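You operate a simulated robot arm through the tools that you are given. There is no shell and no other tool.

Carry out the task below with a simulated robot arm. There is one attempt and no reset: what you move stays moved.

Task
Put things in order on the top of the yellow table. At the end: the brush with the green handle stands on top of the white seal kit box; the orange wiping pad is on the white buckled tray; the red cup stands where the orange wiping pad stood; the brush with the blue handle stands where the grey cylinder stood; the grey cylinder stands where the red cup stood; whatever was shut is shut again. Leave all else as you found it, and nothing knocked over.

Only the result counts: the job must be done as asked and must still hold three seconds after the hand-in. Knocking over, shifting, dropping, spilling or breaking anything else fails it. A push-on lid holds only when it is set on centred and level and pressed home; a screw cap is set on level and turned clockwise until tight.

Robot
A 5-joint arm with a two-finger parallel gripper, fixed in place. Base frame: the origin is at the foot of the arm, x ahead of it, y to its left, z up; the work surface is at about z = 0.006. Units: m, degrees, N and s.
With the tool pointing down near the work surface it reaches from about 0.26 to 0.6 m from the base axis. Its first joint turns from -66.0 to 66.0 degrees. The tool tilts only in the upright plane through the base axis and itself; it spins freely about its own axis. Payload 1.57 kg.
Tool frame: the origin (TCP) lies between the finger pads and is the grasp point; the fingertips stand 0.03 m ahead of it; z points along the fingers, y is the line along which they close. Largest opening 0.08 m; finger width 0.017, thickness 0.012; the body of the gripper, 0.04 by 0.082 m, starts 0.08 m behind the TCP.
Orientation is that of the tool frame in the base frame, as a unit quaternion [x, y, z, w]. With the fingers straight down and closing along the base's y, the tool's x points along the base's -x, its y along +y and its z along -z.

Tools
- The arm moves only by the tool drive_tool. Its argument "rows" is one flat list of numbers, 7 for each row, row after row: the gripper command, from -1 (shut) to 1 (fully open), values between in proportion, then the shift along the tool's x, y, z in units of 300 mm (1.0 is 300 mm), then the turn, a rotation vector about the tool's x, y, z in units of 90 degrees (1.0 is 90 degrees). In form: [gripper, dx, dy, dz, rx, ry, rz, gripper, dx, dy, dz, rx, ry, rz, ...]. A call has 1 to 20 rows; each row is the pose to reach, as a shift and turn from the pose commanded when the call began, along the tool's axes at that moment. A call with a number of a shift or a turn outside -1 to 1 is refused whole. Rows are played at 5 a second. More than 0.05 m and 8.6 degrees between two rows, or a gripper value outside its range, and nothing of the call is played. Where a pose cannot be reached the arm comes as near as it can. A force on the tool above 40 N (or 10 N above the force at the start of the call, whichever is more), or a blocked arm, ends the call early, and 0.2 s more pass. The fingers move at their own pace (about 0.153 m/s each) and stop on an object; they squeeze with about 43 N. The grip force told is the motor's: it shows also when the fingers shut on nothing. Time passes only in rows, and 0.2 s behind the last, so rows that repeat a pose let the fingers close. It gives the time, the measured TCP pose, the force on the tool (base axes), the opening and the grip force at its end, in the units of the frame above (readings bear some noise), with the torque about the TCP (base axes, N m) and any sound that the robot's microphone picked up.
- Cameras (640 x 400 px; columns grow to the right, rows downward): "scene" is fixed at [0.0186, 0.3806, 0.5276]; the picture's right is [-0.80, -0.60, 0.00], its down [-0.38, 0.50, -0.78] and it looks along [0.46, -0.62, -0.63] (base axes); focal length 282 px, centre (320, 200). "wrist" rides on the gripper at [0.072, -0.007, -0.122] in the tool frame; the picture's right is [0.09, 1.00, 0.00], its down [-0.84, 0.08, -0.54] and it looks along [-0.54, 0.05, 0.84] (tool axes); focal length 238 px, centre (320, 200).
- get_image(camera): a new picture of that camera. The clock stands still meanwhile.
- locate(camera, pixels): for up to 12 pixels [column, row] of the newest picture of that camera ("zoom" is the newest enlarged one), the place [x, y, z] in the base frame of the surface seen there, good to about 0.002 m, but the place of the scene camera against the robot may be out by one fixed shift of up to 0.025 m in any direction. The clock stands still meanwhile.
- inspect(camera, box): a new picture of the part [left, top, right, bottom] of that camera's present view, enlarged. The clock stands still meanwhile.
- job_done(): hands the job in; it is judged then, once.

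Open the gripper and draw the arm clear of the work before you hand the job in, unless the task says otherwise.

The tools are called after "Call:" as a command line: name --argument value ..., lists and objects as JSON in quotes. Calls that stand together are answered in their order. drive_tool: Moves the arm, as the interface text tells. Its arguments: {"type":"object","properties":{"rows":{"type":"array","items":{"type":"number"}}},"required":["rows"]} The other tools are called the same way: get_image (camera) takes a picture; locate (camera, pixels) gives the place of the surface under pixels of a picture; inspect (camera, box) takes an enlarged picture of a part of a camera's view; job_done () hands the job in.

At the start:

```text
t: 0.0
tool_pos: [0.4086, -0.0446, 0.2932]
ee_rot: [0.0, 1.0, 0.0, 0.0]
force: [0.7, -0.1, 0.3]
moment: [-0.01, -0.02, 0.0]
grip_width: 0.0802
grasp_force: 0.1
```

scene: 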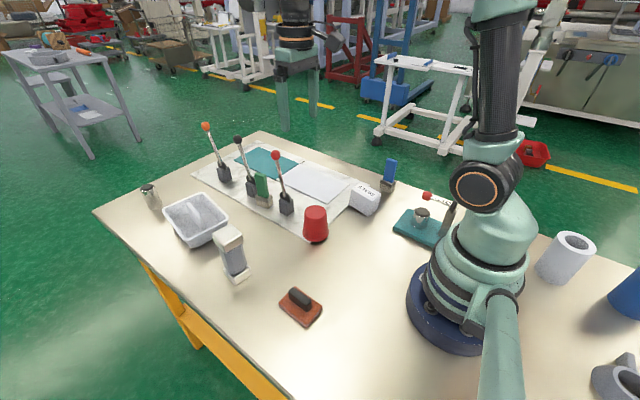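
wrist: 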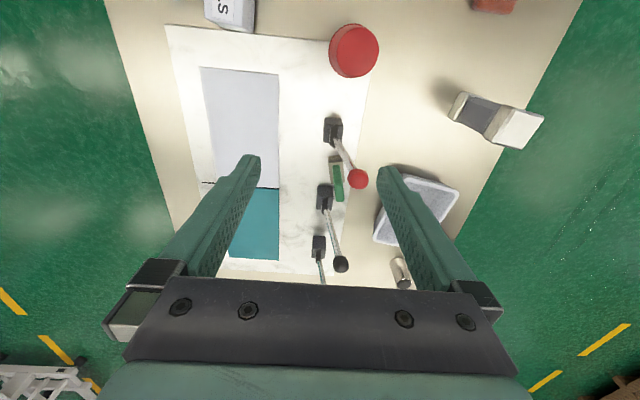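

The first pictures show the green brush near (263,188), tray near (196,218), red cup near (315,223), pad near (300,306), white box near (365,198) and blue brush near (389,175). I take enlarged views to identify everything.

Call:
inspect --camera "scene" --box '[100, 110, 340, 260]'

Call:
inspect --camera "scene" --box '[200, 150, 440, 300]'

Call:
inspect --camera "scene" --box '[400, 150, 640, 400]'

Call:
inspect --camera "scene" --box '[120, 170, 360, 340]'

Call:
inspect --camera "wrist" --box '[160, 0, 560, 290]'

```text
2.67 times, centred on (220, 185) of scene
```

zoom: 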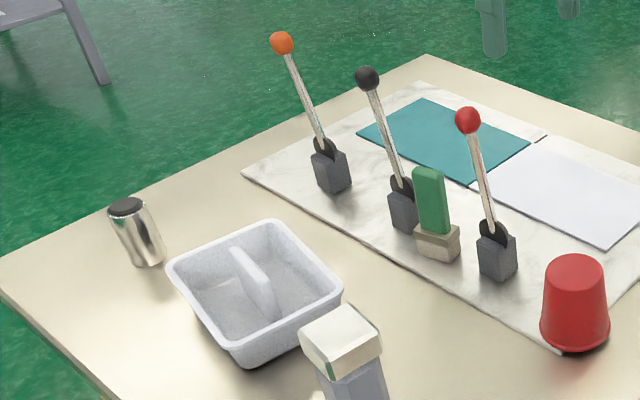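

```text
2.67 times, centred on (320, 225) of scene
```

zoom: 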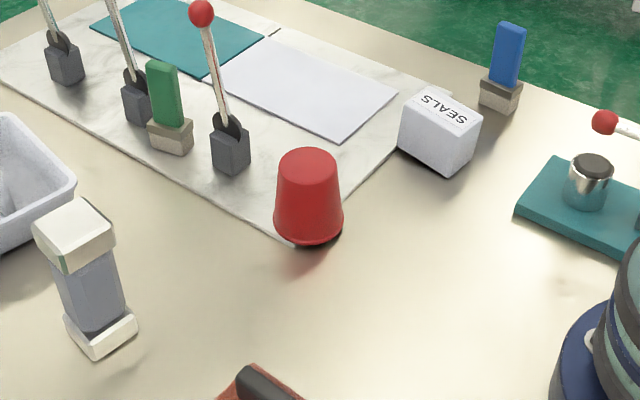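

```text
1.60 times, centred on (520, 275) of scene
```

zoom: 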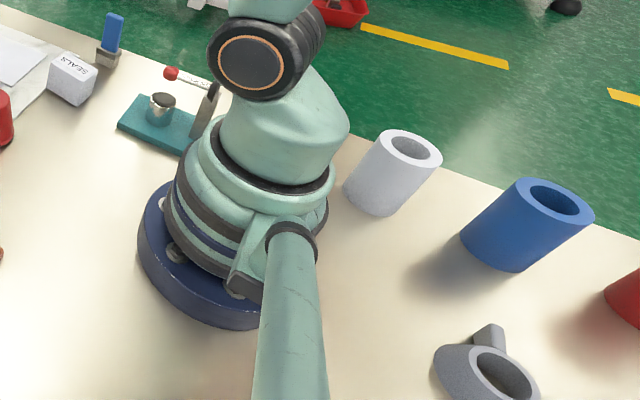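

```text
2.35 times, centred on (240, 255) of scene
```

zoom: 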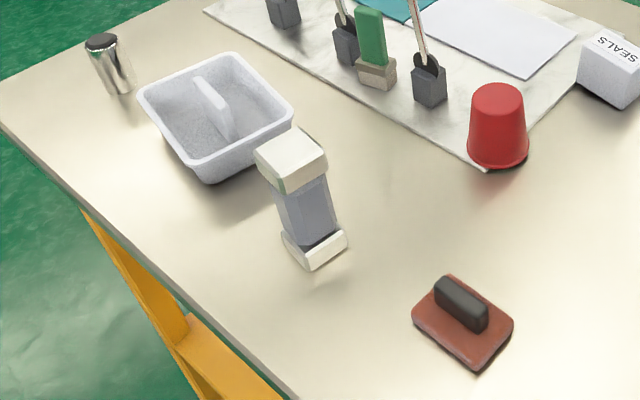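

```text
1.38 times, centred on (360, 145) of wrist
```

zoom: 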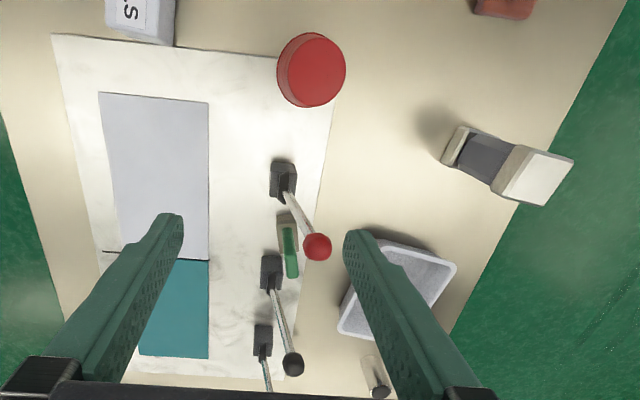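

The scene shows two metal cylinders, (150,195) and (422,215), and a clamp-like thing on a teal plate. I locate the main objects to get coordinates.

Call:
get_image --camera "scene"

Call:
locate --camera "scene" --pixels '[[148, 186], [153, 204], [316, 210], [300, 296], [290, 305], [226, 232], [237, 278], [264, 178], [262, 200], [390, 165], [386, 188], [366, 190]]'

Call:
locate --camera "scene" --pixels '[[421, 211], [421, 222], [428, 196], [446, 215], [410, 232], [196, 220], [198, 212], [167, 210], [195, 245], [566, 250], [275, 155], [287, 205]]'

Call:
inspect --camera "scene" --box '[380, 170, 480, 250]'

Call:
inspect --camera "scene" --box '[150, 180, 270, 290]'

Call:
inspect --camera "scene" --box '[120, 170, 200, 220]'

```text
taken
```

scene: 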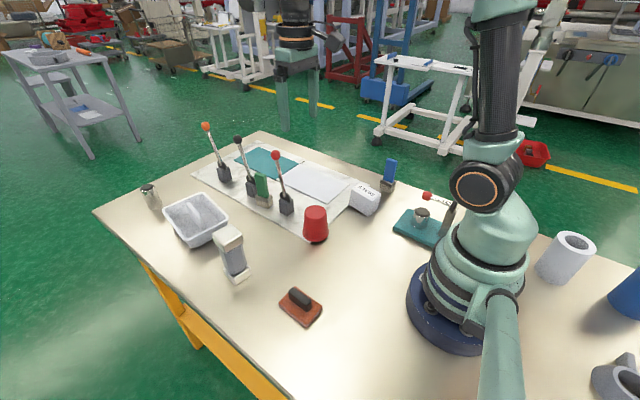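

```text
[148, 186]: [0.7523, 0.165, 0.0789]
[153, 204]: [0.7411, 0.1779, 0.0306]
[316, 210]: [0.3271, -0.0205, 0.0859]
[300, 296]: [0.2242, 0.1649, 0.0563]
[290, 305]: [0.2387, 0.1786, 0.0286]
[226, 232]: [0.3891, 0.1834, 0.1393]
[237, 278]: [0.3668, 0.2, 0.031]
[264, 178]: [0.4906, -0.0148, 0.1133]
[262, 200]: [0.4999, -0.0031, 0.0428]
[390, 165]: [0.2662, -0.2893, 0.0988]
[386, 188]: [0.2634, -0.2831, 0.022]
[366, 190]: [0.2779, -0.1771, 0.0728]
```

```text
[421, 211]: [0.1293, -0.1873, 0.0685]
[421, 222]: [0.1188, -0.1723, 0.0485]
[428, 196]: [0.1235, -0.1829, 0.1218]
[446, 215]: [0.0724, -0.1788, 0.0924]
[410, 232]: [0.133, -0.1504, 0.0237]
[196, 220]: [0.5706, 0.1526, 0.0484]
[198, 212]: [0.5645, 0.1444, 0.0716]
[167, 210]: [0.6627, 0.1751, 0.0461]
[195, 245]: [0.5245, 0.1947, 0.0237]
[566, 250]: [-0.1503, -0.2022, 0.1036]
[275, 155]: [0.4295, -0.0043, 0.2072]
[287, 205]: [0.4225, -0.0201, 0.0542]
```

```text
5.00 times, centred on (430, 210) of scene
```

zoom: 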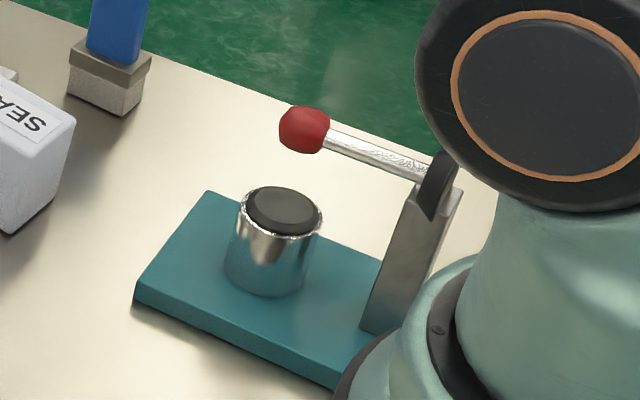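

```text
3.64 times, centred on (210, 235) of scene
```

zoom: 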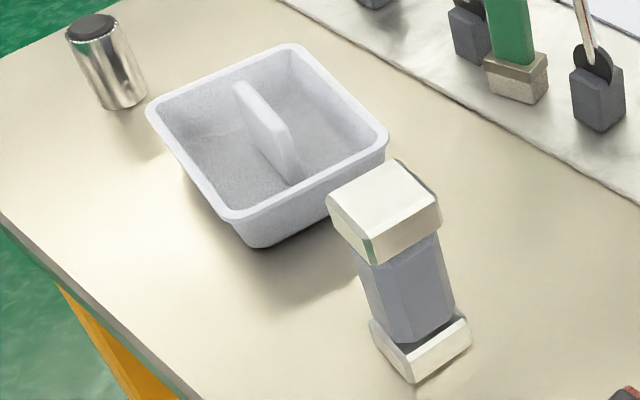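

```text
8.00 times, centred on (160, 195) of scene
```

zoom: 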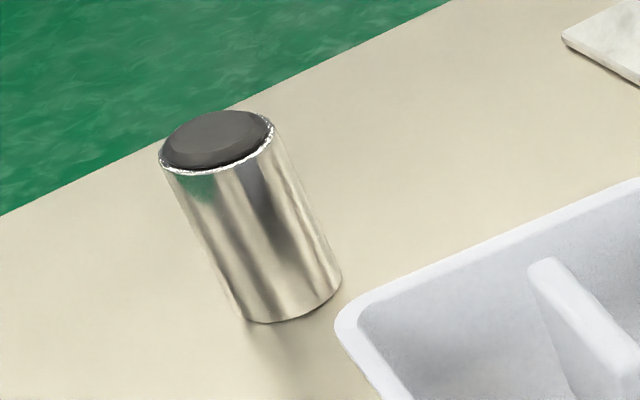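

The block-ended grey piece at (236,253) looks like a pneumatic cylinder with cream end caps. I locate the same objects through the wrist camera, which has no offset, to calibrate the scene camera.

Call:
get_image --camera "wrist"

Call:
locate --camera "wrist" --pixels '[[352, 46], [352, 62], [515, 128], [480, 112], [240, 5], [400, 268], [420, 200], [331, 131], [325, 200], [340, 185], [357, 179], [335, 165]]'

Call:
inspect --camera "wrist" --box '[300, 80, 480, 290]'

```text
taken
```

wrist: 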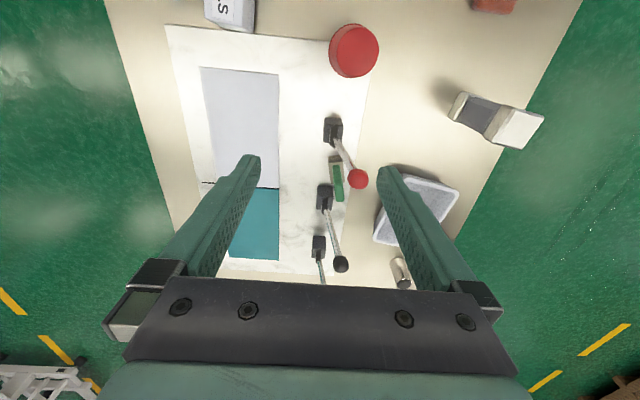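

```text
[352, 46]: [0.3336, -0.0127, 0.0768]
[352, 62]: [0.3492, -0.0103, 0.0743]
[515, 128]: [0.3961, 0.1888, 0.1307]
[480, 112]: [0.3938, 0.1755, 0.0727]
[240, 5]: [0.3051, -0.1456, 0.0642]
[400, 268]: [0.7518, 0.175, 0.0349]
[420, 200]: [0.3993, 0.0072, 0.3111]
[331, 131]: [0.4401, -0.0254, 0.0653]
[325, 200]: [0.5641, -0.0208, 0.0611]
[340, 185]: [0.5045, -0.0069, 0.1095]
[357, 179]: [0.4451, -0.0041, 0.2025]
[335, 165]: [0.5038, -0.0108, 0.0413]
```

```text
1.90 times, centred on (390, 185) of wrist
```

zoom: 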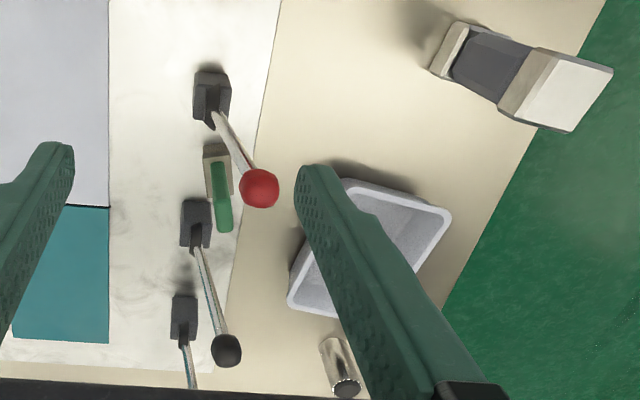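

The wrist view gives the cylinder at about (0.395,0.185) and the green brush at about (0.505,-0.01) between the red and black levers. I move left at the same height to look at the tray, cylinder and pad.

Call:
drive_tool --rows '[1, 0, 0.136, 0, 0, 0, 0, 1, 0, 0.272, 0, 0, 0, 0, 1, 0, 0.408, 0, 0, 0, 0, 1, 0, 0.544, 0, 0, 0, 0, 1, 0, 0.68, 0, 0, 0, 0, 1, 0, 0.68, 0, 0, 0, 0]'

Call:
get_image --camera "wrist"

Call:
inspect --camera "wrist" --box '[200, 0, 440, 240]'

```text
t: 1.4
tool_pos: [0.4067, 0.1601, 0.2927]
ee_rot: [-0.001, 1.0, 0.001, 0.0]
force: [0.3, -0.7, 0.1]
moment: [-0.02, 0.01, -0.03]
grip_width: 0.0798
grasp_force: 0.0
```

```text
taken
```

wrist: 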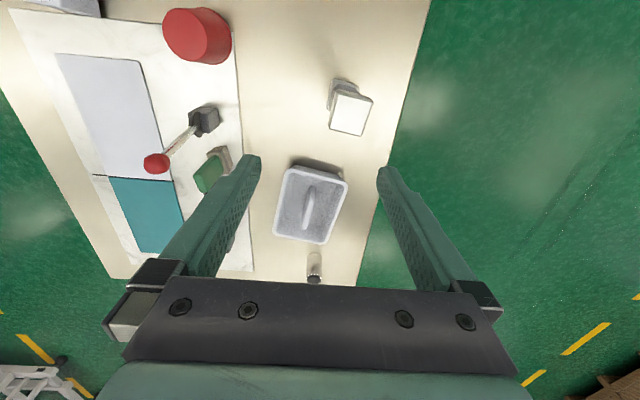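

```text
1.67 times, centred on (320, 120) of wrist
```

zoom: 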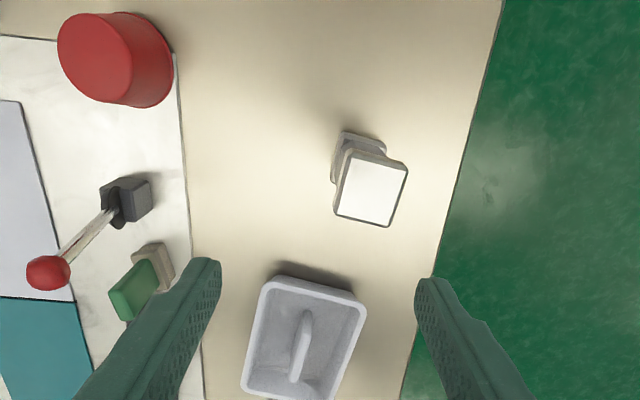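

The tray at (310,200) has a bar along its middle. I enlarge it and locate rim, floor and bar points.

Call:
inspect --camera "wrist" --box '[262, 150, 362, 290]'

Call:
locate --camera "wrist" --pixels '[[290, 170], [347, 180], [323, 242], [275, 235], [310, 187], [308, 200], [304, 222], [297, 200], [322, 205], [290, 220], [312, 232], [314, 275]]'

Call:
locate --camera "wrist" --pixels '[[337, 94], [372, 100], [366, 134], [331, 128], [350, 113], [330, 105], [335, 80], [357, 86], [196, 20], [216, 60], [222, 150], [205, 178]]'

```text
2.86 times, centred on (312, 220) of wrist
```

zoom: 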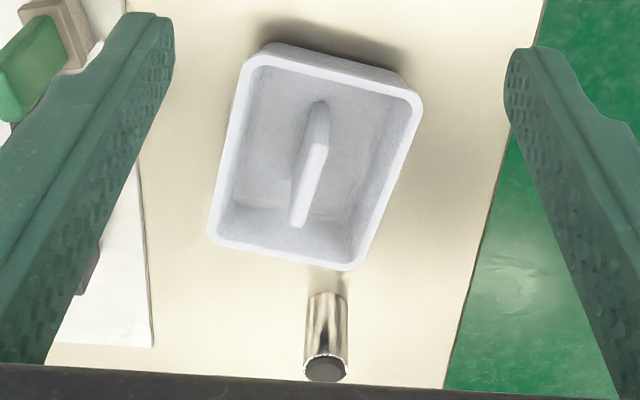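

```text
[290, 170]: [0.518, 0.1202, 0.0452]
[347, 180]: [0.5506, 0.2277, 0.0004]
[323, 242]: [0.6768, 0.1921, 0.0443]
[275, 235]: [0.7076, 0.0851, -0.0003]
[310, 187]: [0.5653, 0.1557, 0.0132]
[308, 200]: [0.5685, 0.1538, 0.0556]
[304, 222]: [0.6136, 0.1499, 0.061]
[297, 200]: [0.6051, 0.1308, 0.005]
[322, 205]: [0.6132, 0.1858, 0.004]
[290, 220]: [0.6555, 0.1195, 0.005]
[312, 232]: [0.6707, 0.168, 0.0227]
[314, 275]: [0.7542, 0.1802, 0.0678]
```

```text
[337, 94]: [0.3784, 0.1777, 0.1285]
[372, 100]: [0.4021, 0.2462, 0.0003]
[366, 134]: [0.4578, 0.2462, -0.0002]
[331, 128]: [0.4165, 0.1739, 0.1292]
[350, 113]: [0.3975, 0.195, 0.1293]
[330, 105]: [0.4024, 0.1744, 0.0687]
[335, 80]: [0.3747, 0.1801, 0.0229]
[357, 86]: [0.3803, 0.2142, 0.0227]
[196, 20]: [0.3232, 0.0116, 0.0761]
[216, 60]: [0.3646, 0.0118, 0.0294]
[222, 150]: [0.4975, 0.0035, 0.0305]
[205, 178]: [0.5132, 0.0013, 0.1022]
```

The tray spans about x 0.52–0.68 with rim z≈0.045, floor z≈0.005, and a rib up to z≈0.06. Now I move back toward the pad to see its size and pose.

Call:
drive_tool --rows '[1, 0.13, 0, 0, 0, 0, 0, 1, 0.26, 0, 0, 0, 0, 0, 1, 0.39, 0.03, 0, 0, 0, 0, 1, 0.47, 0.05, 0, 0, 0, 0, 1, 0.47, 0.05, 0, 0, 0, 0]'

Call:
get_image --camera "wrist"

Call:
inspect --camera "wrist" --box '[200, 0, 440, 150]'

```text
t: 2.6
tool_pos: [0.267, 0.1754, 0.2926]
ee_rot: [0.001, 1.0, 0.001, 0.001]
force: [0.3, -0.2, -0.4]
moment: [0.03, 0.04, -0.02]
grip_width: 0.0801
grasp_force: 0.1
```

```text
taken
```

wrist: 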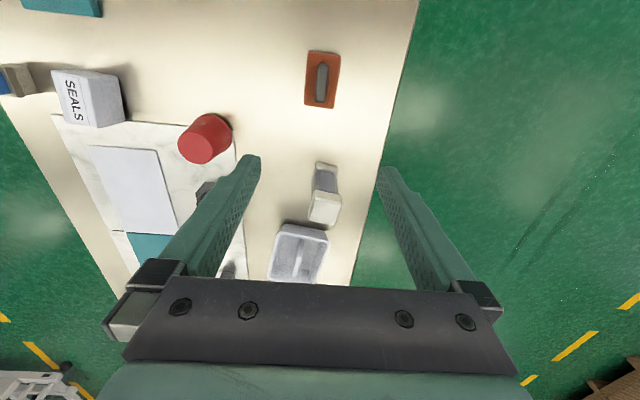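

```text
2.67 times, centred on (320, 75) of wrist
```

zoom: 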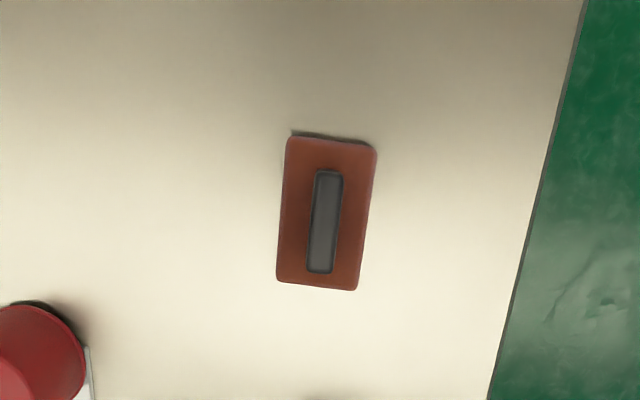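

Pad corners in this view are near (308,51),(341,56),(334,109),(304,104), grip bar at (322,84). I locate them plus box, cup and blue brush points.

Call:
locate --camera "wrist" --pixels '[[310, 53], [339, 58], [332, 107], [306, 103], [322, 84], [322, 68], [321, 97], [318, 66], [327, 68], [324, 101], [316, 98], [330, 90]]'

Call:
locate --camera "wrist" --pixels '[[54, 73], [80, 75], [95, 123], [66, 122], [105, 90], [118, 115], [15, 80], [200, 145], [222, 120], [188, 150], [212, 160], [230, 130]]'

Call:
inspect --camera "wrist" --box '[0, 40, 250, 200]'

```text
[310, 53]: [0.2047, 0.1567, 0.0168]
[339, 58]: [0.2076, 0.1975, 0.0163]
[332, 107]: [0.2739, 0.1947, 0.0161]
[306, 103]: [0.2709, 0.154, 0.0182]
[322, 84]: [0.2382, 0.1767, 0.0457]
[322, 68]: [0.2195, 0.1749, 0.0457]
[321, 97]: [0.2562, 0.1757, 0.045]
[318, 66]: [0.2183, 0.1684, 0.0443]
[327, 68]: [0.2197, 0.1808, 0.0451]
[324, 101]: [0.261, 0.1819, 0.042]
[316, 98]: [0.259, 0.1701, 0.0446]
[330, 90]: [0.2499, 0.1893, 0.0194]
```

```text
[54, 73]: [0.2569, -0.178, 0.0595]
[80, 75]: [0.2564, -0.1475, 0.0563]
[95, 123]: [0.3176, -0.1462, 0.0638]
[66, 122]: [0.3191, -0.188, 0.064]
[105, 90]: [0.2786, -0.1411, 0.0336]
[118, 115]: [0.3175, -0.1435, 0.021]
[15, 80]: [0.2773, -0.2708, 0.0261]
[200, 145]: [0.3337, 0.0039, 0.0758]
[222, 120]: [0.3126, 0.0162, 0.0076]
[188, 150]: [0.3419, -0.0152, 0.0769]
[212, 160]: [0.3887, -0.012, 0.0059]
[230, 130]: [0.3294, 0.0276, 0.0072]
```

```text
2.50 times, centred on (125, 120) of wrist
```

zoom: 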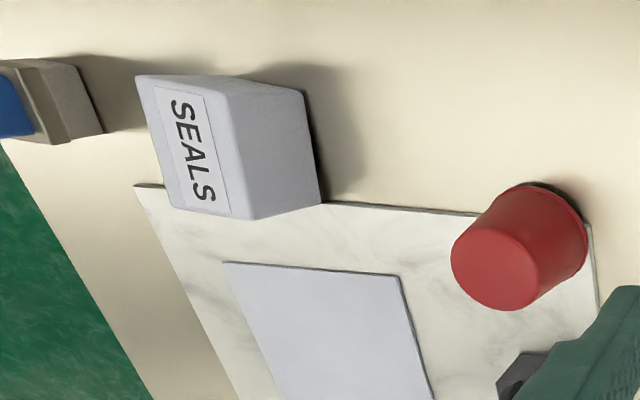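

The pad measures about 0.068 × 0.041 with a grip bar along x, z top 0.0455. I need a closer look at the tray's inside to see where the pad fits, so I go nearer above it.

Call:
drive_tool --rows '[1, -0.15, -0.02, 0, 0, 0, 0, 1, -0.3, -0.04, 0, 0, 0, 0, 1, -0.45, -0.06, 0, 0, 0, 0, 1, -0.58, -0.08, 0.1, 0, 0, 0, 1, -0.68, -0.08, 0.2, 0, 0, 0, 1, -0.72, -0.08, 0.28, 0, 0, 0, 1, -0.72, -0.08, 0.28, 0, 0, 0]'

Call:
get_image --camera "wrist"

Call:
inspect --camera "wrist" --box '[240, 90, 400, 250]'

```text
t: 4.2
tool_pos: [0.4845, 0.1515, 0.2092]
ee_rot: [0.001, 1.0, 0.0, 0.0]
force: [-0.1, -0.5, -0.4]
moment: [-0.03, -0.02, -0.02]
grip_width: 0.08
grasp_force: 0.0
```

```text
taken
```

wrist: 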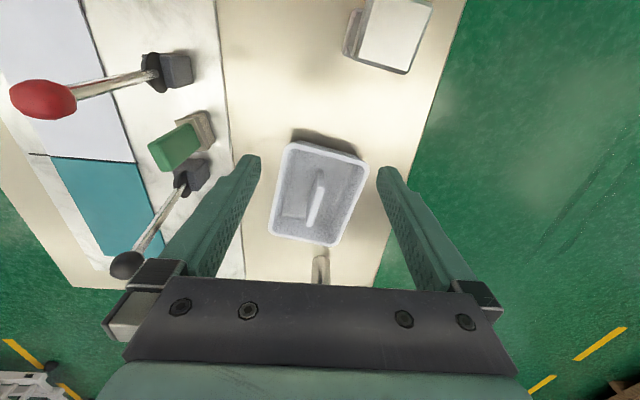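

```text
2.50 times, centred on (320, 170) of wrist
```

zoom: 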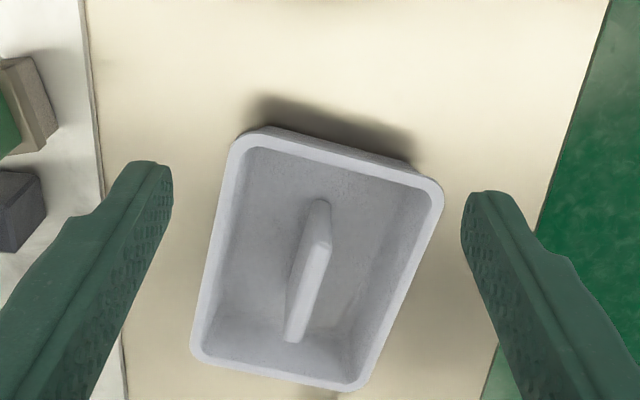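

Here the tray is seen well in the zoom: rib from about (320,200) to (293,340). I sample the floor, wall and rib profile.

Call:
locate --camera "zoom" --pixels '[[240, 140], [437, 190], [355, 383], [198, 350], [325, 160], [322, 175], [320, 190], [318, 203], [316, 225], [310, 255], [295, 335], [288, 350]]'

Call:
locate --camera "zoom" --pixels '[[213, 255], [225, 257], [240, 260], [260, 263], [280, 268], [295, 272], [308, 275], [322, 278], [340, 282], [360, 287], [380, 290], [400, 293]]'

Call:
locate --camera "zoom" --pixels '[[230, 180], [245, 183], [260, 185], [280, 190], [300, 195], [340, 202], [360, 205], [380, 208], [400, 212], [415, 215], [330, 145], [327, 152]]'

```text
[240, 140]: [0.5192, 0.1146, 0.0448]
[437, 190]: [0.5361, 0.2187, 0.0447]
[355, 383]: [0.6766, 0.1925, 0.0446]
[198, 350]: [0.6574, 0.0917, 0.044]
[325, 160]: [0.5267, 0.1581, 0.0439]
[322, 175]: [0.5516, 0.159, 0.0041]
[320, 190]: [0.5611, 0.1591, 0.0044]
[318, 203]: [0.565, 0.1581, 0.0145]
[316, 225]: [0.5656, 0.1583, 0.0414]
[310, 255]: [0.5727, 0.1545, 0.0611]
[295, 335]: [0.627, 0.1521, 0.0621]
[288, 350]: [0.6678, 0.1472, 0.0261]
```

```text
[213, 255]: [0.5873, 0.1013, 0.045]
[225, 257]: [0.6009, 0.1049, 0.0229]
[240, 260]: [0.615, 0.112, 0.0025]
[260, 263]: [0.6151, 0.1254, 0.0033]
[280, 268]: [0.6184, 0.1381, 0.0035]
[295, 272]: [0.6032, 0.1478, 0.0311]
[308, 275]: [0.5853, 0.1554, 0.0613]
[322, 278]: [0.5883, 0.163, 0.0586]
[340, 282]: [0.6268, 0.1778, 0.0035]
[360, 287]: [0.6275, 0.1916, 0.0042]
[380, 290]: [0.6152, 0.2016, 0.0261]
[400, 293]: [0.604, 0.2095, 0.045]
```

```text
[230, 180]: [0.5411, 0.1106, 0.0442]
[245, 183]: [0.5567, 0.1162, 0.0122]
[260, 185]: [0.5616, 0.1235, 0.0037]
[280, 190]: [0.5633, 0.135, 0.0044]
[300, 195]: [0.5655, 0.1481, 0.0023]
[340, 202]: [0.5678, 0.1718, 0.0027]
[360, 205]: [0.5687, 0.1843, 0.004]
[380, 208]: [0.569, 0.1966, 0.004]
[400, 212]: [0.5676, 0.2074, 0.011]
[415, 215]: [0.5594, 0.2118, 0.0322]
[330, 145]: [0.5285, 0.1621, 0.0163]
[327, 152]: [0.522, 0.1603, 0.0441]
```

The tray's floor beside the rib is only about 0.036 wide, while the pad is about 0.042 wide, so it won't lie flat on the floor; resting it level across the rim near the near-right corner is stable. Now I go above the pad (0.239,0.176).

Call:
drive_tool --rows '[1, 0.13, 0.013, 0, 0, 0, 0.005, 1, 0.27, 0.027, 0, 0, 0, 0.01, 1, 0.41, 0.04, 0, 0, 0, 0.015, 1, 0.55, 0.055, 0, 0, 0, 0.02, 1, 0.69, 0.07, 0, 0, 0, 0.027, 1, 0.817, 0.081, 0, 0, 0, 0.027, 1, 0.817, 0.081, 0.13, 0, 0, 0.027, 1, 0.817, 0.081, 0.26, 0, 0, 0.027, 1, 0.817, 0.081, 0.36, 0, 0, 0.027, 1, 0.817, 0.081, 0.36, 0, 0, 0.027]'

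Call:
get_image --camera "wrist"

Call:
get_image --camera "scene"

```text
t: 6.4
tool_pos: [0.2388, 0.1727, 0.1013]
ee_rot: [0.022, 1.0, -0.001, -0.001]
force: [0.3, 0.3, -0.3]
moment: [0.0, 0.0, 0.0]
grip_width: 0.08
grasp_force: 0.0
```

```text
taken
```

wrist: 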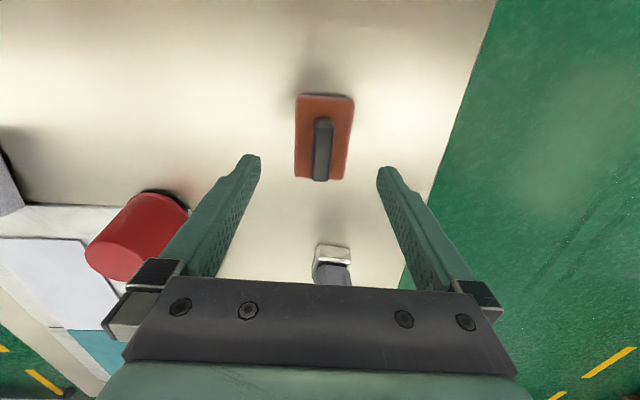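

```text
taken
```

scene: 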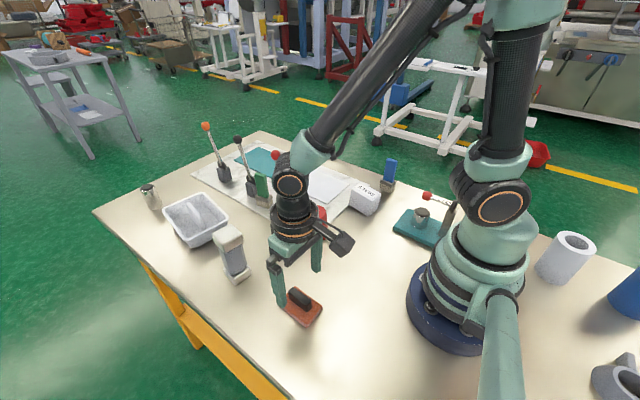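

The pad is centred under the fingers, near (323,140). I locate its edges from this closer view.

Call:
inspect --camera "wrist" --box '[260, 70, 390, 200]'

Call:
locate --camera "wrist" --pixels '[[299, 96], [351, 100], [343, 178], [297, 174], [323, 122], [322, 150], [321, 176], [316, 140], [330, 140], [324, 135]]'

```text
3.08 times, centred on (325, 135) of wrist
```

zoom: 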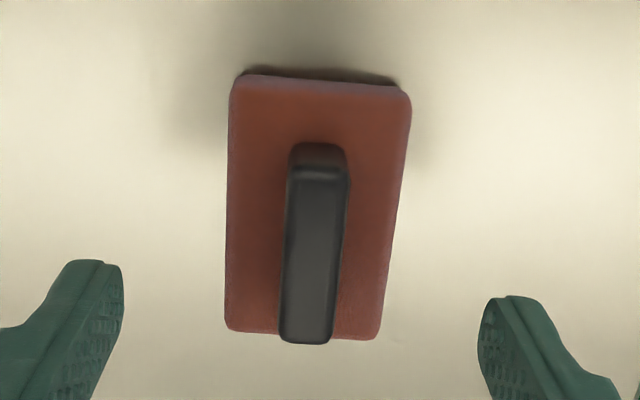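

```text
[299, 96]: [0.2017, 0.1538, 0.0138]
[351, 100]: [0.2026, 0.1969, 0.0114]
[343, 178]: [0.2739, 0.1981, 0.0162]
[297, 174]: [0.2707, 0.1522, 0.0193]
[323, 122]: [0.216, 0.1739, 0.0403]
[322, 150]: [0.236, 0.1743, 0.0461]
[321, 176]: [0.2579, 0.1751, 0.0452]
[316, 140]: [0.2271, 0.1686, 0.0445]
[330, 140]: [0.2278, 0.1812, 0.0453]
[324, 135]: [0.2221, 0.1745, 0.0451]
```

Pad centre is (0.2377,0.1752), grip bar top z≈0.0455 and aligned with x. I lower to z≈0.052 and close on the bar.

Call:
drive_tool --rows '[1, 0.003, 0.008, 0.05, 0, 0, -0.017, 1, 0.003, 0.008, 0.12, 0, 0, -0.017, 1, 0.003, 0.008, 0.164, 0, 0, -0.017, 1, 0.003, 0.008, 0.164, 0, 0, -0.017, -1, 0.003, 0.008, 0.164, 0, 0, -0.017, -1, 0.003, 0.008, 0.164, 0, 0, -0.017, -1, 0.003, 0.008, 0.164, 0, 0, -0.017, -1, 0.003, 0.008, 0.164, 0, 0, -0.017]'

Call:
get_image --camera "wrist"

```text
t: 8.2
tool_pos: [0.2384, 0.1765, 0.0522]
ee_rot: [0.008, 1.0, 0.0, 0.0]
force: [-0.4, 0.6, -0.3]
moment: [-0.03, -0.02, -0.01]
grip_width: 0.0148
grasp_force: 31.1
```

```text
taken
```

wrist: 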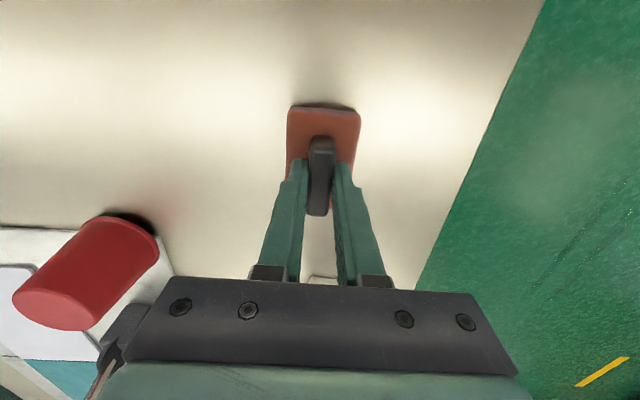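

The bar is held (opening 0.0148, 31 N). I lift straight up to about z 0.22.

Call:
drive_tool --rows '[-1, 0, 0, -0.06, 0, 0, 0, -1, 0, 0, -0.2, 0, 0, 0, -1, 0, 0, -0.35, 0, 0, 0, -1, 0, 0, -0.5, 0, 0, 0, -1, 0, 0, -0.57, 0, 0, 0, -1, 0, 0, -0.57, 0, 0, 0]'

Call:
drive_tool --rows '[-1, -0.125, -0.019, 0, 0, 0, 0.074, -1, -0.25, -0.038, 0, 0, 0, 0.148, -1, -0.375, -0.056, 0, 0, 0, 0.222, -1, -0.5, -0.075, 0, 0, 0, 0.296, -1, -0.625, -0.093, 0, 0, 0, 0.37, -1, -0.75, -0.112, 0, 0, 0, 0.444, -1, -0.875, -0.13, 0, 0, 0, 0.518, -1, -0.995, -0.149, 0, 0, 0, 0.594, -1, -0.995, -0.149, 0, 0, 0, 0.594, -1, -0.995, -0.149, 0, 0, 0, 0.594]'

Call:
get_image --camera "wrist"

Call:
get_image --camera "scene"

```text
t: 9.6
tool_pos: [0.2372, 0.1765, 0.2228]
ee_rot: [0.008, 1.0, 0.0, 0.0]
force: [0.8, 0.2, -0.1]
moment: [0.02, -0.02, 0.0]
grip_width: 0.0001
grasp_force: 21.1
```

```text
t: 11.8
tool_pos: [0.5363, 0.129, 0.2246]
ee_rot: [0.457, 0.89, 0.0, 0.0]
force: [-0.2, -0.5, 0.2]
moment: [0.01, -0.03, 0.0]
grip_width: 0.0
grasp_force: 20.6
```

```text
taken
```

wrist: 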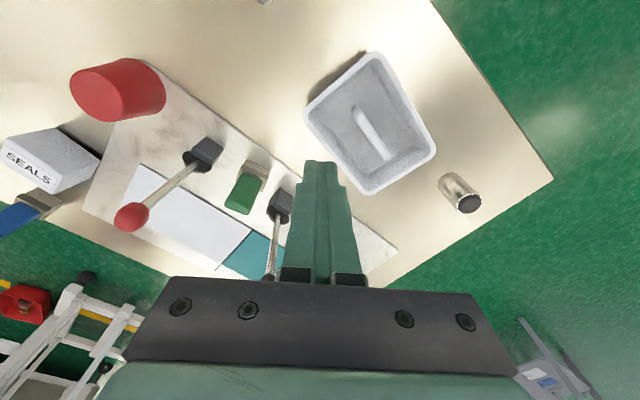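

```text
taken
```

scene: 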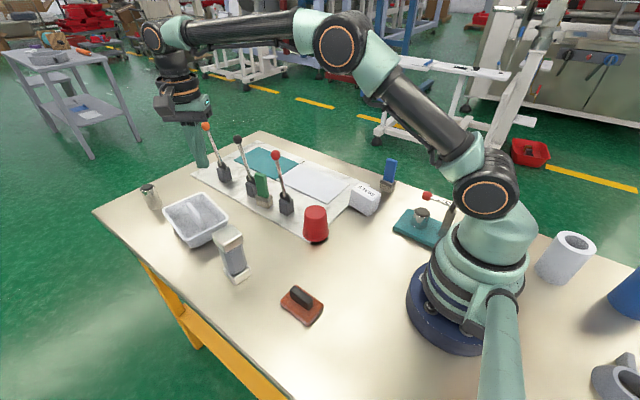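

The grip width fell to 0 and the scene shows the pad still on the table near (302,305): it slipped out of the fingers. I go back above it and look closely before trying again.

Call:
drive_tool --rows '[1, 0.088, -0.09, 0, 0, 0, -0.074, 1, 0.176, -0.18, 0, 0, 0, -0.148, 1, 0.264, -0.27, 0, 0, 0, -0.222, 1, 0.352, -0.36, 0, 0, 0, -0.296, 1, 0.44, -0.45, 0, 0, 0, -0.37, 1, 0.528, -0.54, 0, 0, 0, -0.444, 1, 0.616, -0.63, 0, 0, 0, -0.518, 1, 0.704, -0.72, 0, 0, 0, -0.592, 1, 0.704, -0.72, 0.15, 0, 0, -0.6, 1, 0.704, -0.72, 0.3, 0, 0, -0.6, 1, 0.704, -0.72, 0.38, 0, 0, -0.6, 1, 0.704, -0.72, 0.38, 0, 0, -0.6]'

Call:
get_image --camera "wrist"

Call:
inspect --camera "wrist" --box '[260, 70, 390, 200]'

Call:
inspect --camera "scene" --box '[260, 260, 350, 340]'

```text
t: 14.4
tool_pos: [0.2359, 0.1753, 0.1103]
ee_rot: [0.004, 1.0, 0.0, 0.0]
force: [1.0, 0.0, 0.4]
moment: [0.0, 0.04, 0.03]
grip_width: 0.0802
grasp_force: 0.0
```

```text
taken
```

wrist: 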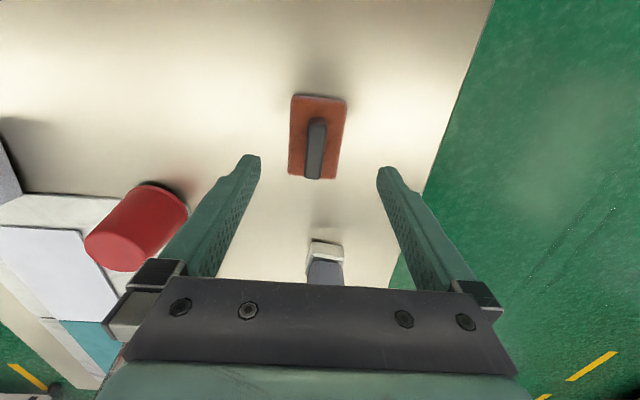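

```text
3.08 times, centred on (325, 135) of wrist
```

zoom: 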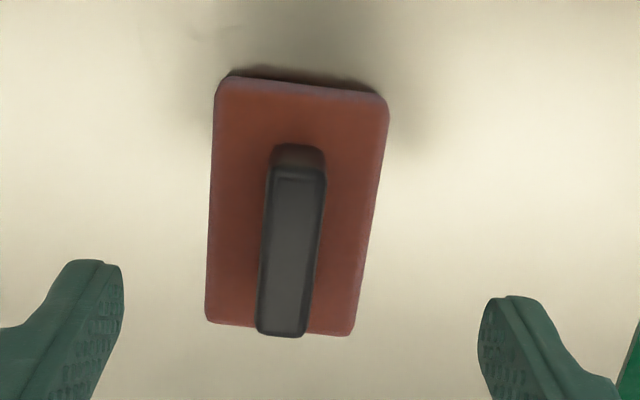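

```text
5.00 times, centred on (305, 300) of scene
```

zoom: 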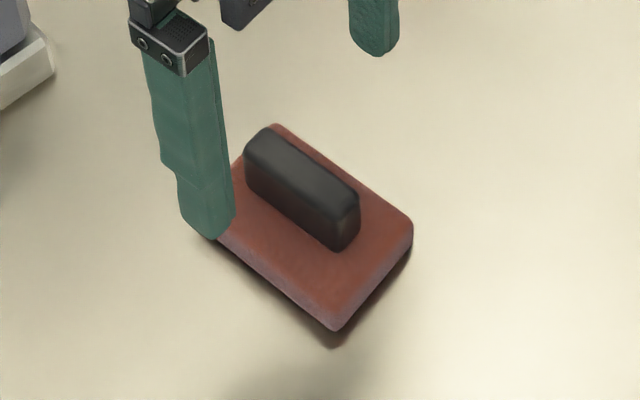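

The pad has rotated/shifted a little. I locate its bar now for a lower grip.

Call:
locate --camera "wrist" --pixels '[[294, 97], [345, 101], [335, 176], [291, 173], [316, 130], [316, 150], [314, 172], [309, 150], [323, 150], [332, 150], [302, 150], [313, 178]]'

```text
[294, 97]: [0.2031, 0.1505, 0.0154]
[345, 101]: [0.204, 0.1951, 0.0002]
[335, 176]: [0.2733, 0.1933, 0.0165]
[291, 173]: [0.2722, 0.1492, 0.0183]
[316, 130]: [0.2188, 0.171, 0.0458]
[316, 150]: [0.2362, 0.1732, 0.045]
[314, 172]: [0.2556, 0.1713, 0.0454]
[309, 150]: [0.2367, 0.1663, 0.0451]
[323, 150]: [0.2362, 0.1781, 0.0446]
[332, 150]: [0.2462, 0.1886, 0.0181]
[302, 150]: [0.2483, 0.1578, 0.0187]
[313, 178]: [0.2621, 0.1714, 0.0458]
```

Bar centre is (0.238,0.172), top of plate z≈0.018. I lower until the tips almost touch the plate, close, and lift only a little, slowly.

Call:
drive_tool --rows '[1, -0.007, -0.011, 0.1, 0, 0, 0, 1, -0.007, -0.011, 0.18, 0, 0, 0, 1, -0.007, -0.011, 0.2055, 0, 0, 0, 1, -0.007, -0.011, 0.2055, 0, 0, 0, -1, -0.007, -0.011, 0.2055, 0, 0, 0, -1, -0.007, -0.011, 0.2055, 0, 0, 0, -1, -0.007, -0.011, 0.2055, 0, 0, 0, -1, -0.007, -0.011, 0.2055, 0, 0, 0, -1, -0.007, -0.011, 0.2055, 0, 0, 0]'

Call:
inspect --camera "wrist" --box '[260, 90, 390, 220]'

Call:
inspect --camera "scene" --box '[250, 240, 370, 340]'

```text
t: 16.4
tool_pos: [0.2378, 0.1694, 0.0498]
ee_rot: [0.003, 1.0, -0.001, 0.0]
force: [0.3, 0.4, -0.6]
moment: [0.01, -0.01, 0.01]
grip_width: 0.0147
grasp_force: 30.9
```

```text
3.08 times, centred on (325, 155) of wrist
```

zoom: 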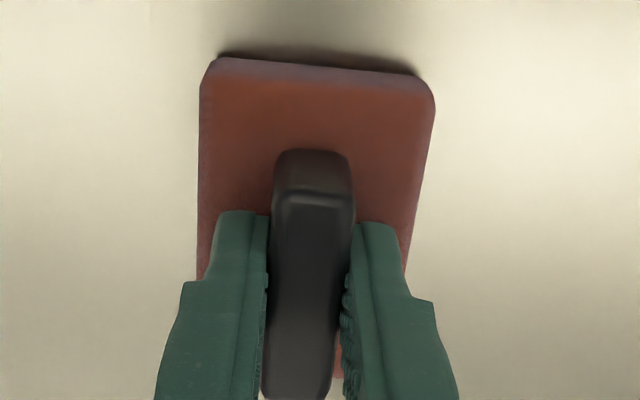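

```text
4.00 times, centred on (310, 290) of scene
```

zoom: 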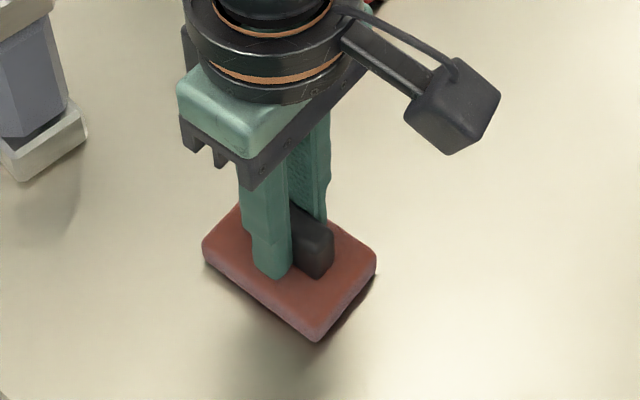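

Fingers sit on the bar with 30.9 N at opening 0.0147. I lift slowly by 12 mm and check whether the opening holds.

Call:
drive_tool --rows '[-1, 0, 0, -0.005, 0, 0, 0, -1, 0, 0, -0.01, 0, 0, 0, -1, 0, 0, -0.015, 0, 0, 0, -1, 0, 0, -0.02, 0, 0, 0, -1, 0, 0, -0.03, 0, 0, 0, -1, 0, 0, -0.04, 0, 0, 0, -1, 0, 0, -0.04, 0, 0, 0]'

Call:
inspect --camera "scene" --box '[250, 240, 370, 340]'

```text
t: 18.0
tool_pos: [0.2398, 0.1705, 0.0594]
ee_rot: [0.003, 1.0, 0.0, -0.001]
force: [0.5, -0.2, 0.1]
moment: [-0.01, -0.05, 0.0]
grip_width: 0.015
grasp_force: 30.5
```

```text
4.00 times, centred on (310, 290) of scene
```

zoom: 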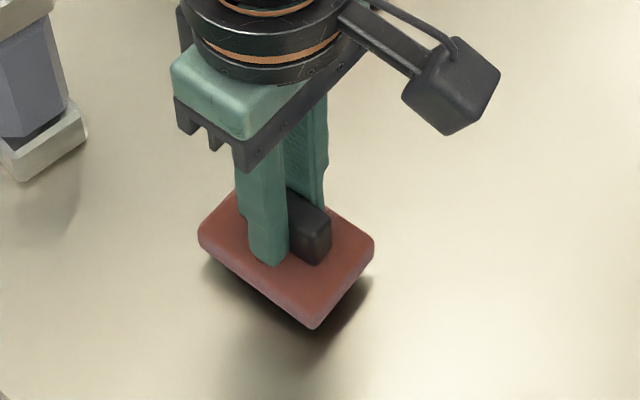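

The pad is lifted with its shadow separate beneath. I go on lifting slowly to z≈0.20.

Call:
drive_tool --rows '[-1, 0, 0, -0.02, 0, 0, 0, -1, 0, 0, -0.05, 0, 0, 0, -1, 0, 0, -0.08, 0, 0, 0, -1, 0, 0, -0.12, 0, 0, 0, -1, 0, 0, -0.16, 0, 0, 0, -1, 0, 0, -0.2, 0, 0, 0, -1, 0, 0, -0.24, 0, 0, 0, -1, 0, 0, -0.28, 0, 0, 0, -1, 0, 0, -0.32, 0, 0, 0, -1, 0, 0, -0.36, 0, 0, 0, -1, 0, 0, -0.4, 0, 0, 0, -1, 0, 0, -0.44, 0, 0, 0, -1, 0, 0, -0.47, 0, 0, 0, -1, 0, 0, -0.48, 0, 0, 0, -1, 0, 0, -0.48, 0, 0, 0]'

Call:
inspect --camera "scene" --box '[230, 140, 390, 300]'

Call:
get_image --camera "wrist"

```text
t: 21.2
tool_pos: [0.2399, 0.169, 0.2038]
ee_rot: [0.003, 1.0, 0.0, 0.0]
force: [0.0, -0.5, 0.1]
moment: [0.02, 0.0, 0.0]
grip_width: 0.0147
grasp_force: 30.8
```

```text
2.50 times, centred on (310, 220) of scene
```

zoom: 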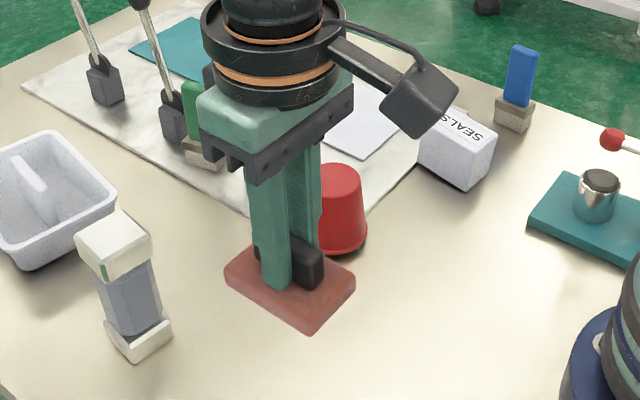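

```text
taken
```

wrist: 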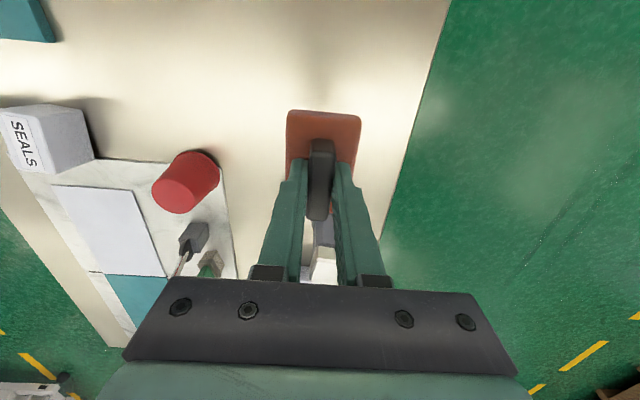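

The pad is still held (opening 0.0147). I carry it slowly at this height to above the tray's near-right corner, turning 54° so that it spans the corner.

Call:
drive_tool --rows '[-1, -0.03, -0.004, 0, 0, 0, 0.02, -1, -0.09, -0.012, 0, 0, 0, 0.055, -1, -0.155, -0.02, 0, 0, 0, 0.09, -1, -0.22, -0.029, 0, 0, 0, 0.13, -1, -0.29, -0.038, 0, 0, 0, 0.17, -1, -0.36, -0.048, 0, 0, 0, 0.215, -1, -0.43, -0.057, 0, 0, 0, 0.26, -1, -0.5, -0.066, 0, 0, 0, 0.3, -1, -0.57, -0.076, 0, 0, 0, 0.345, -1, -0.64, -0.085, 0, 0, 0, 0.39, -1, -0.71, -0.095, 0, 0, 0, 0.43, -1, -0.78, -0.104, 0, 0, 0, 0.47, -1, -0.85, -0.113, 0, 0, 0, 0.515, -1, -0.91, -0.121, 0, 0, 0, 0.55, -1, -0.96, -0.128, 0, 0, 0, 0.58, -1, -0.99, -0.132, 0, 0, 0, 0.595, -1, -0.998, -0.133, 0, 0, 0, 0.6, -1, -0.998, -0.133, 0, 0, 0, 0.6]'

Call:
get_image --camera "wrist"

Call:
inspect --camera "scene" --box '[100, 80, 300, 260]'

```text
t: 25.0
tool_pos: [0.5384, 0.1279, 0.206]
ee_rot: [0.457, 0.889, 0.0, 0.0]
force: [-0.8, -1.0, -0.6]
moment: [-0.02, -0.03, 0.01]
grip_width: 0.0148
grasp_force: 31.1
```

```text
taken
```

wrist: 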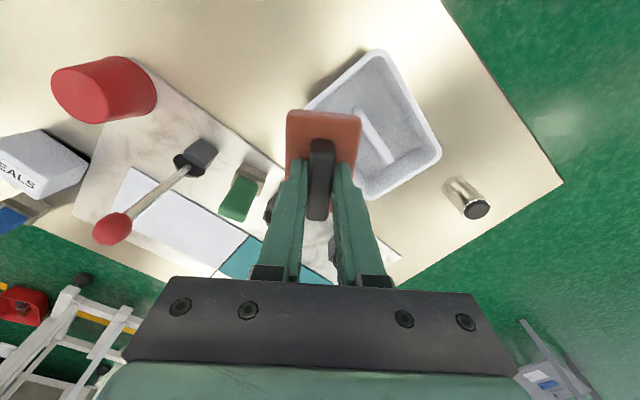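

```text
2.22 times, centred on (200, 170) of scene
```

zoom: 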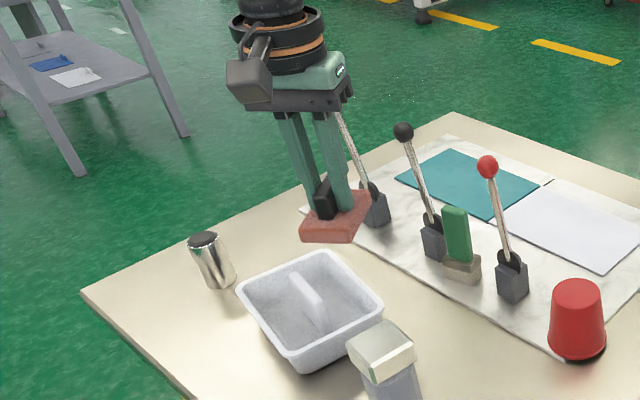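

Pad held above the corner. I locate pad and tray points in this view to verify the alignment before lowering.

Call:
locate --camera "wrist" --pixels '[[290, 113], [358, 119], [355, 175], [290, 165], [321, 145], [316, 215], [376, 52], [437, 153], [366, 195], [316, 102], [350, 80], [405, 100]]'

```text
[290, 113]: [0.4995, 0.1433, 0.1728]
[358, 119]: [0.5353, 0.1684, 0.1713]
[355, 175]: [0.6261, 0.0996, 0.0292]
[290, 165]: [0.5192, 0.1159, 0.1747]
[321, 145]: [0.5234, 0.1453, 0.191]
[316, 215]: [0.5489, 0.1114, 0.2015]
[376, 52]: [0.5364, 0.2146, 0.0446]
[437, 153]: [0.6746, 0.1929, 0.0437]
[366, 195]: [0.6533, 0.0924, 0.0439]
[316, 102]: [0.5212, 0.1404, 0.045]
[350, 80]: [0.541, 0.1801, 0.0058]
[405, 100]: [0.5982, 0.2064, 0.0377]
```

The pad centre projects to about (0.538,0.127) as planned; its bottom is about 0.049 below the TCP. I lower to about 6 mm above the rim.

Call:
drive_tool --rows '[-1, 0, 0, 0.04, 0, 0, 0, -1, 0, 0, 0.09, 0, 0, 0, -1, 0, 0, 0.14, 0, 0, 0, -1, 0, 0, 0.19, 0, 0, 0, -1, 0, 0, 0.24, 0, 0, 0, -1, 0, 0, 0.29, 0, 0, 0, -1, 0, 0, 0.33, 0, 0, 0, -1, 0, 0, 0.35, 0, 0, 0, -1, 0, 0, 0.35, 0, 0, 0]'

Call:
inspect --camera "scene" --box '[130, 130, 270, 260]'

Call:
inspect --camera "wrist" --box '[230, 40, 430, 240]'

```text
t: 27.0
tool_pos: [0.5379, 0.1267, 0.0983]
ee_rot: [0.457, 0.889, 0.0, -0.001]
force: [0.2, 0.7, -1.0]
moment: [0.03, 0.02, -0.04]
grip_width: 0.0151
grasp_force: 31.1
```

```text
3.08 times, centred on (200, 195) of scene
```

zoom: 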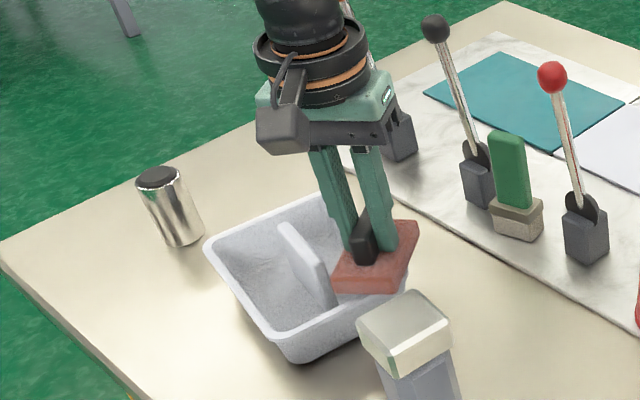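

```text
2.00 times, centred on (330, 140) of wrist
```

zoom: 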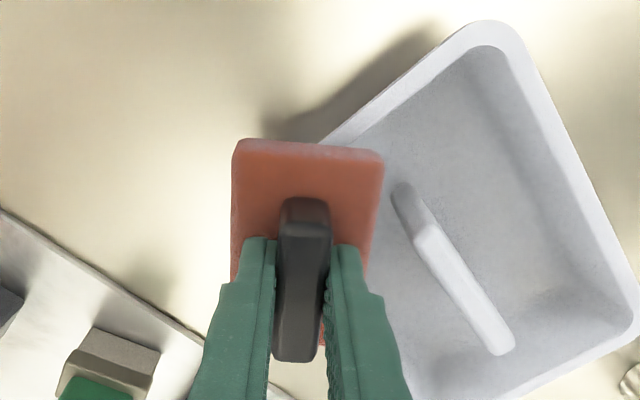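

The pad is over the corner but slightly far out; I shift 3 mm inward (tool y) and lower gently to contact.

Call:
drive_tool --rows '[-1, 0, 0.01, 0, 0, 0, 0, -1, 0, 0.01, 0.005, 0, 0, 0, -1, 0, 0.01, 0.01, 0, 0, 0, -1, 0, 0.01, 0.013, 0, 0, 0, -1, 0, 0.01, 0.016, 0, 0, 0, -1, 0, 0.01, 0.016, 0, 0, 0]'

Call:
inspect --camera "scene" --box '[180, 170, 260, 250]'

Call:
inspect --camera "wrist" --box '[230, 40, 430, 240]'

```text
t: 28.4
tool_pos: [0.5419, 0.1294, 0.0947]
ee_rot: [0.457, 0.89, 0.0, 0.001]
force: [0.1, -2.0, -0.6]
moment: [0.0, -0.02, -0.03]
grip_width: 0.0152
grasp_force: 31.5
```

```text
5.00 times, centred on (220, 210) of scene
```

zoom: 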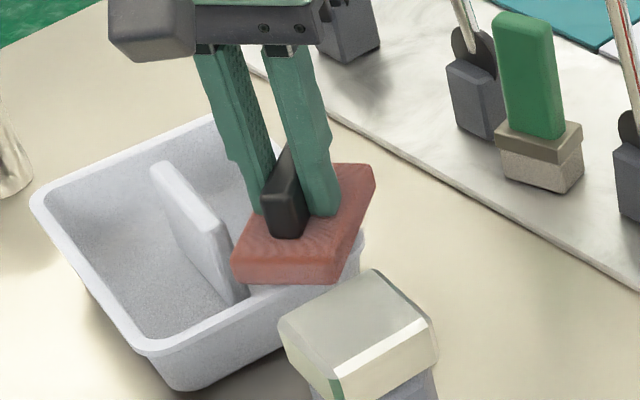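

```text
2.00 times, centred on (330, 140) of wrist
```

zoom: 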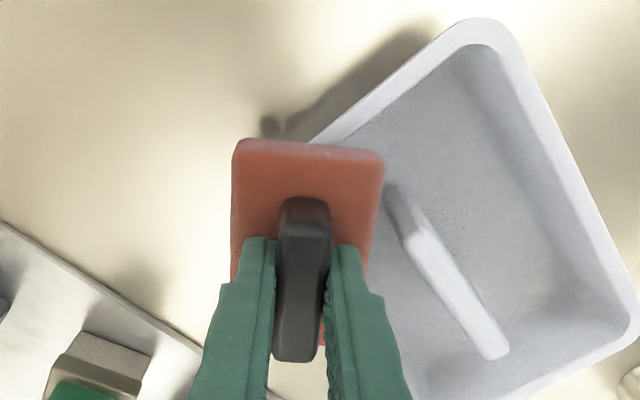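

The pad is at or just above the rim (force -0.6 N). I lower 2 mm more in small steps to feel contact.

Call:
drive_tool --rows '[-1, 0, 0, 0.003, 0, 0, 0, -1, 0, 0, 0.006, 0, 0, 0, -1, 0, 0, 0.006, 0, 0, 0]'

Call:
inspect --camera "scene" --box '[180, 170, 260, 250]'

```text
t: 29.2
tool_pos: [0.54, 0.1306, 0.0935]
ee_rot: [0.457, 0.889, 0.001, 0.001]
force: [-4.4, -1.4, 11.1]
moment: [-0.27, 0.11, -0.05]
grip_width: 0.0152
grasp_force: 31.0
```

```text
5.00 times, centred on (220, 210) of scene
```

zoom: 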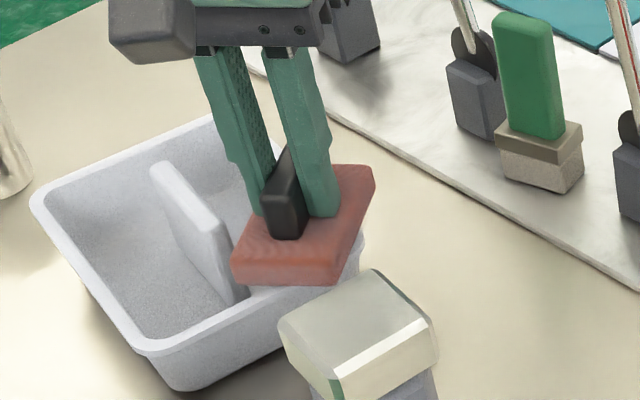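

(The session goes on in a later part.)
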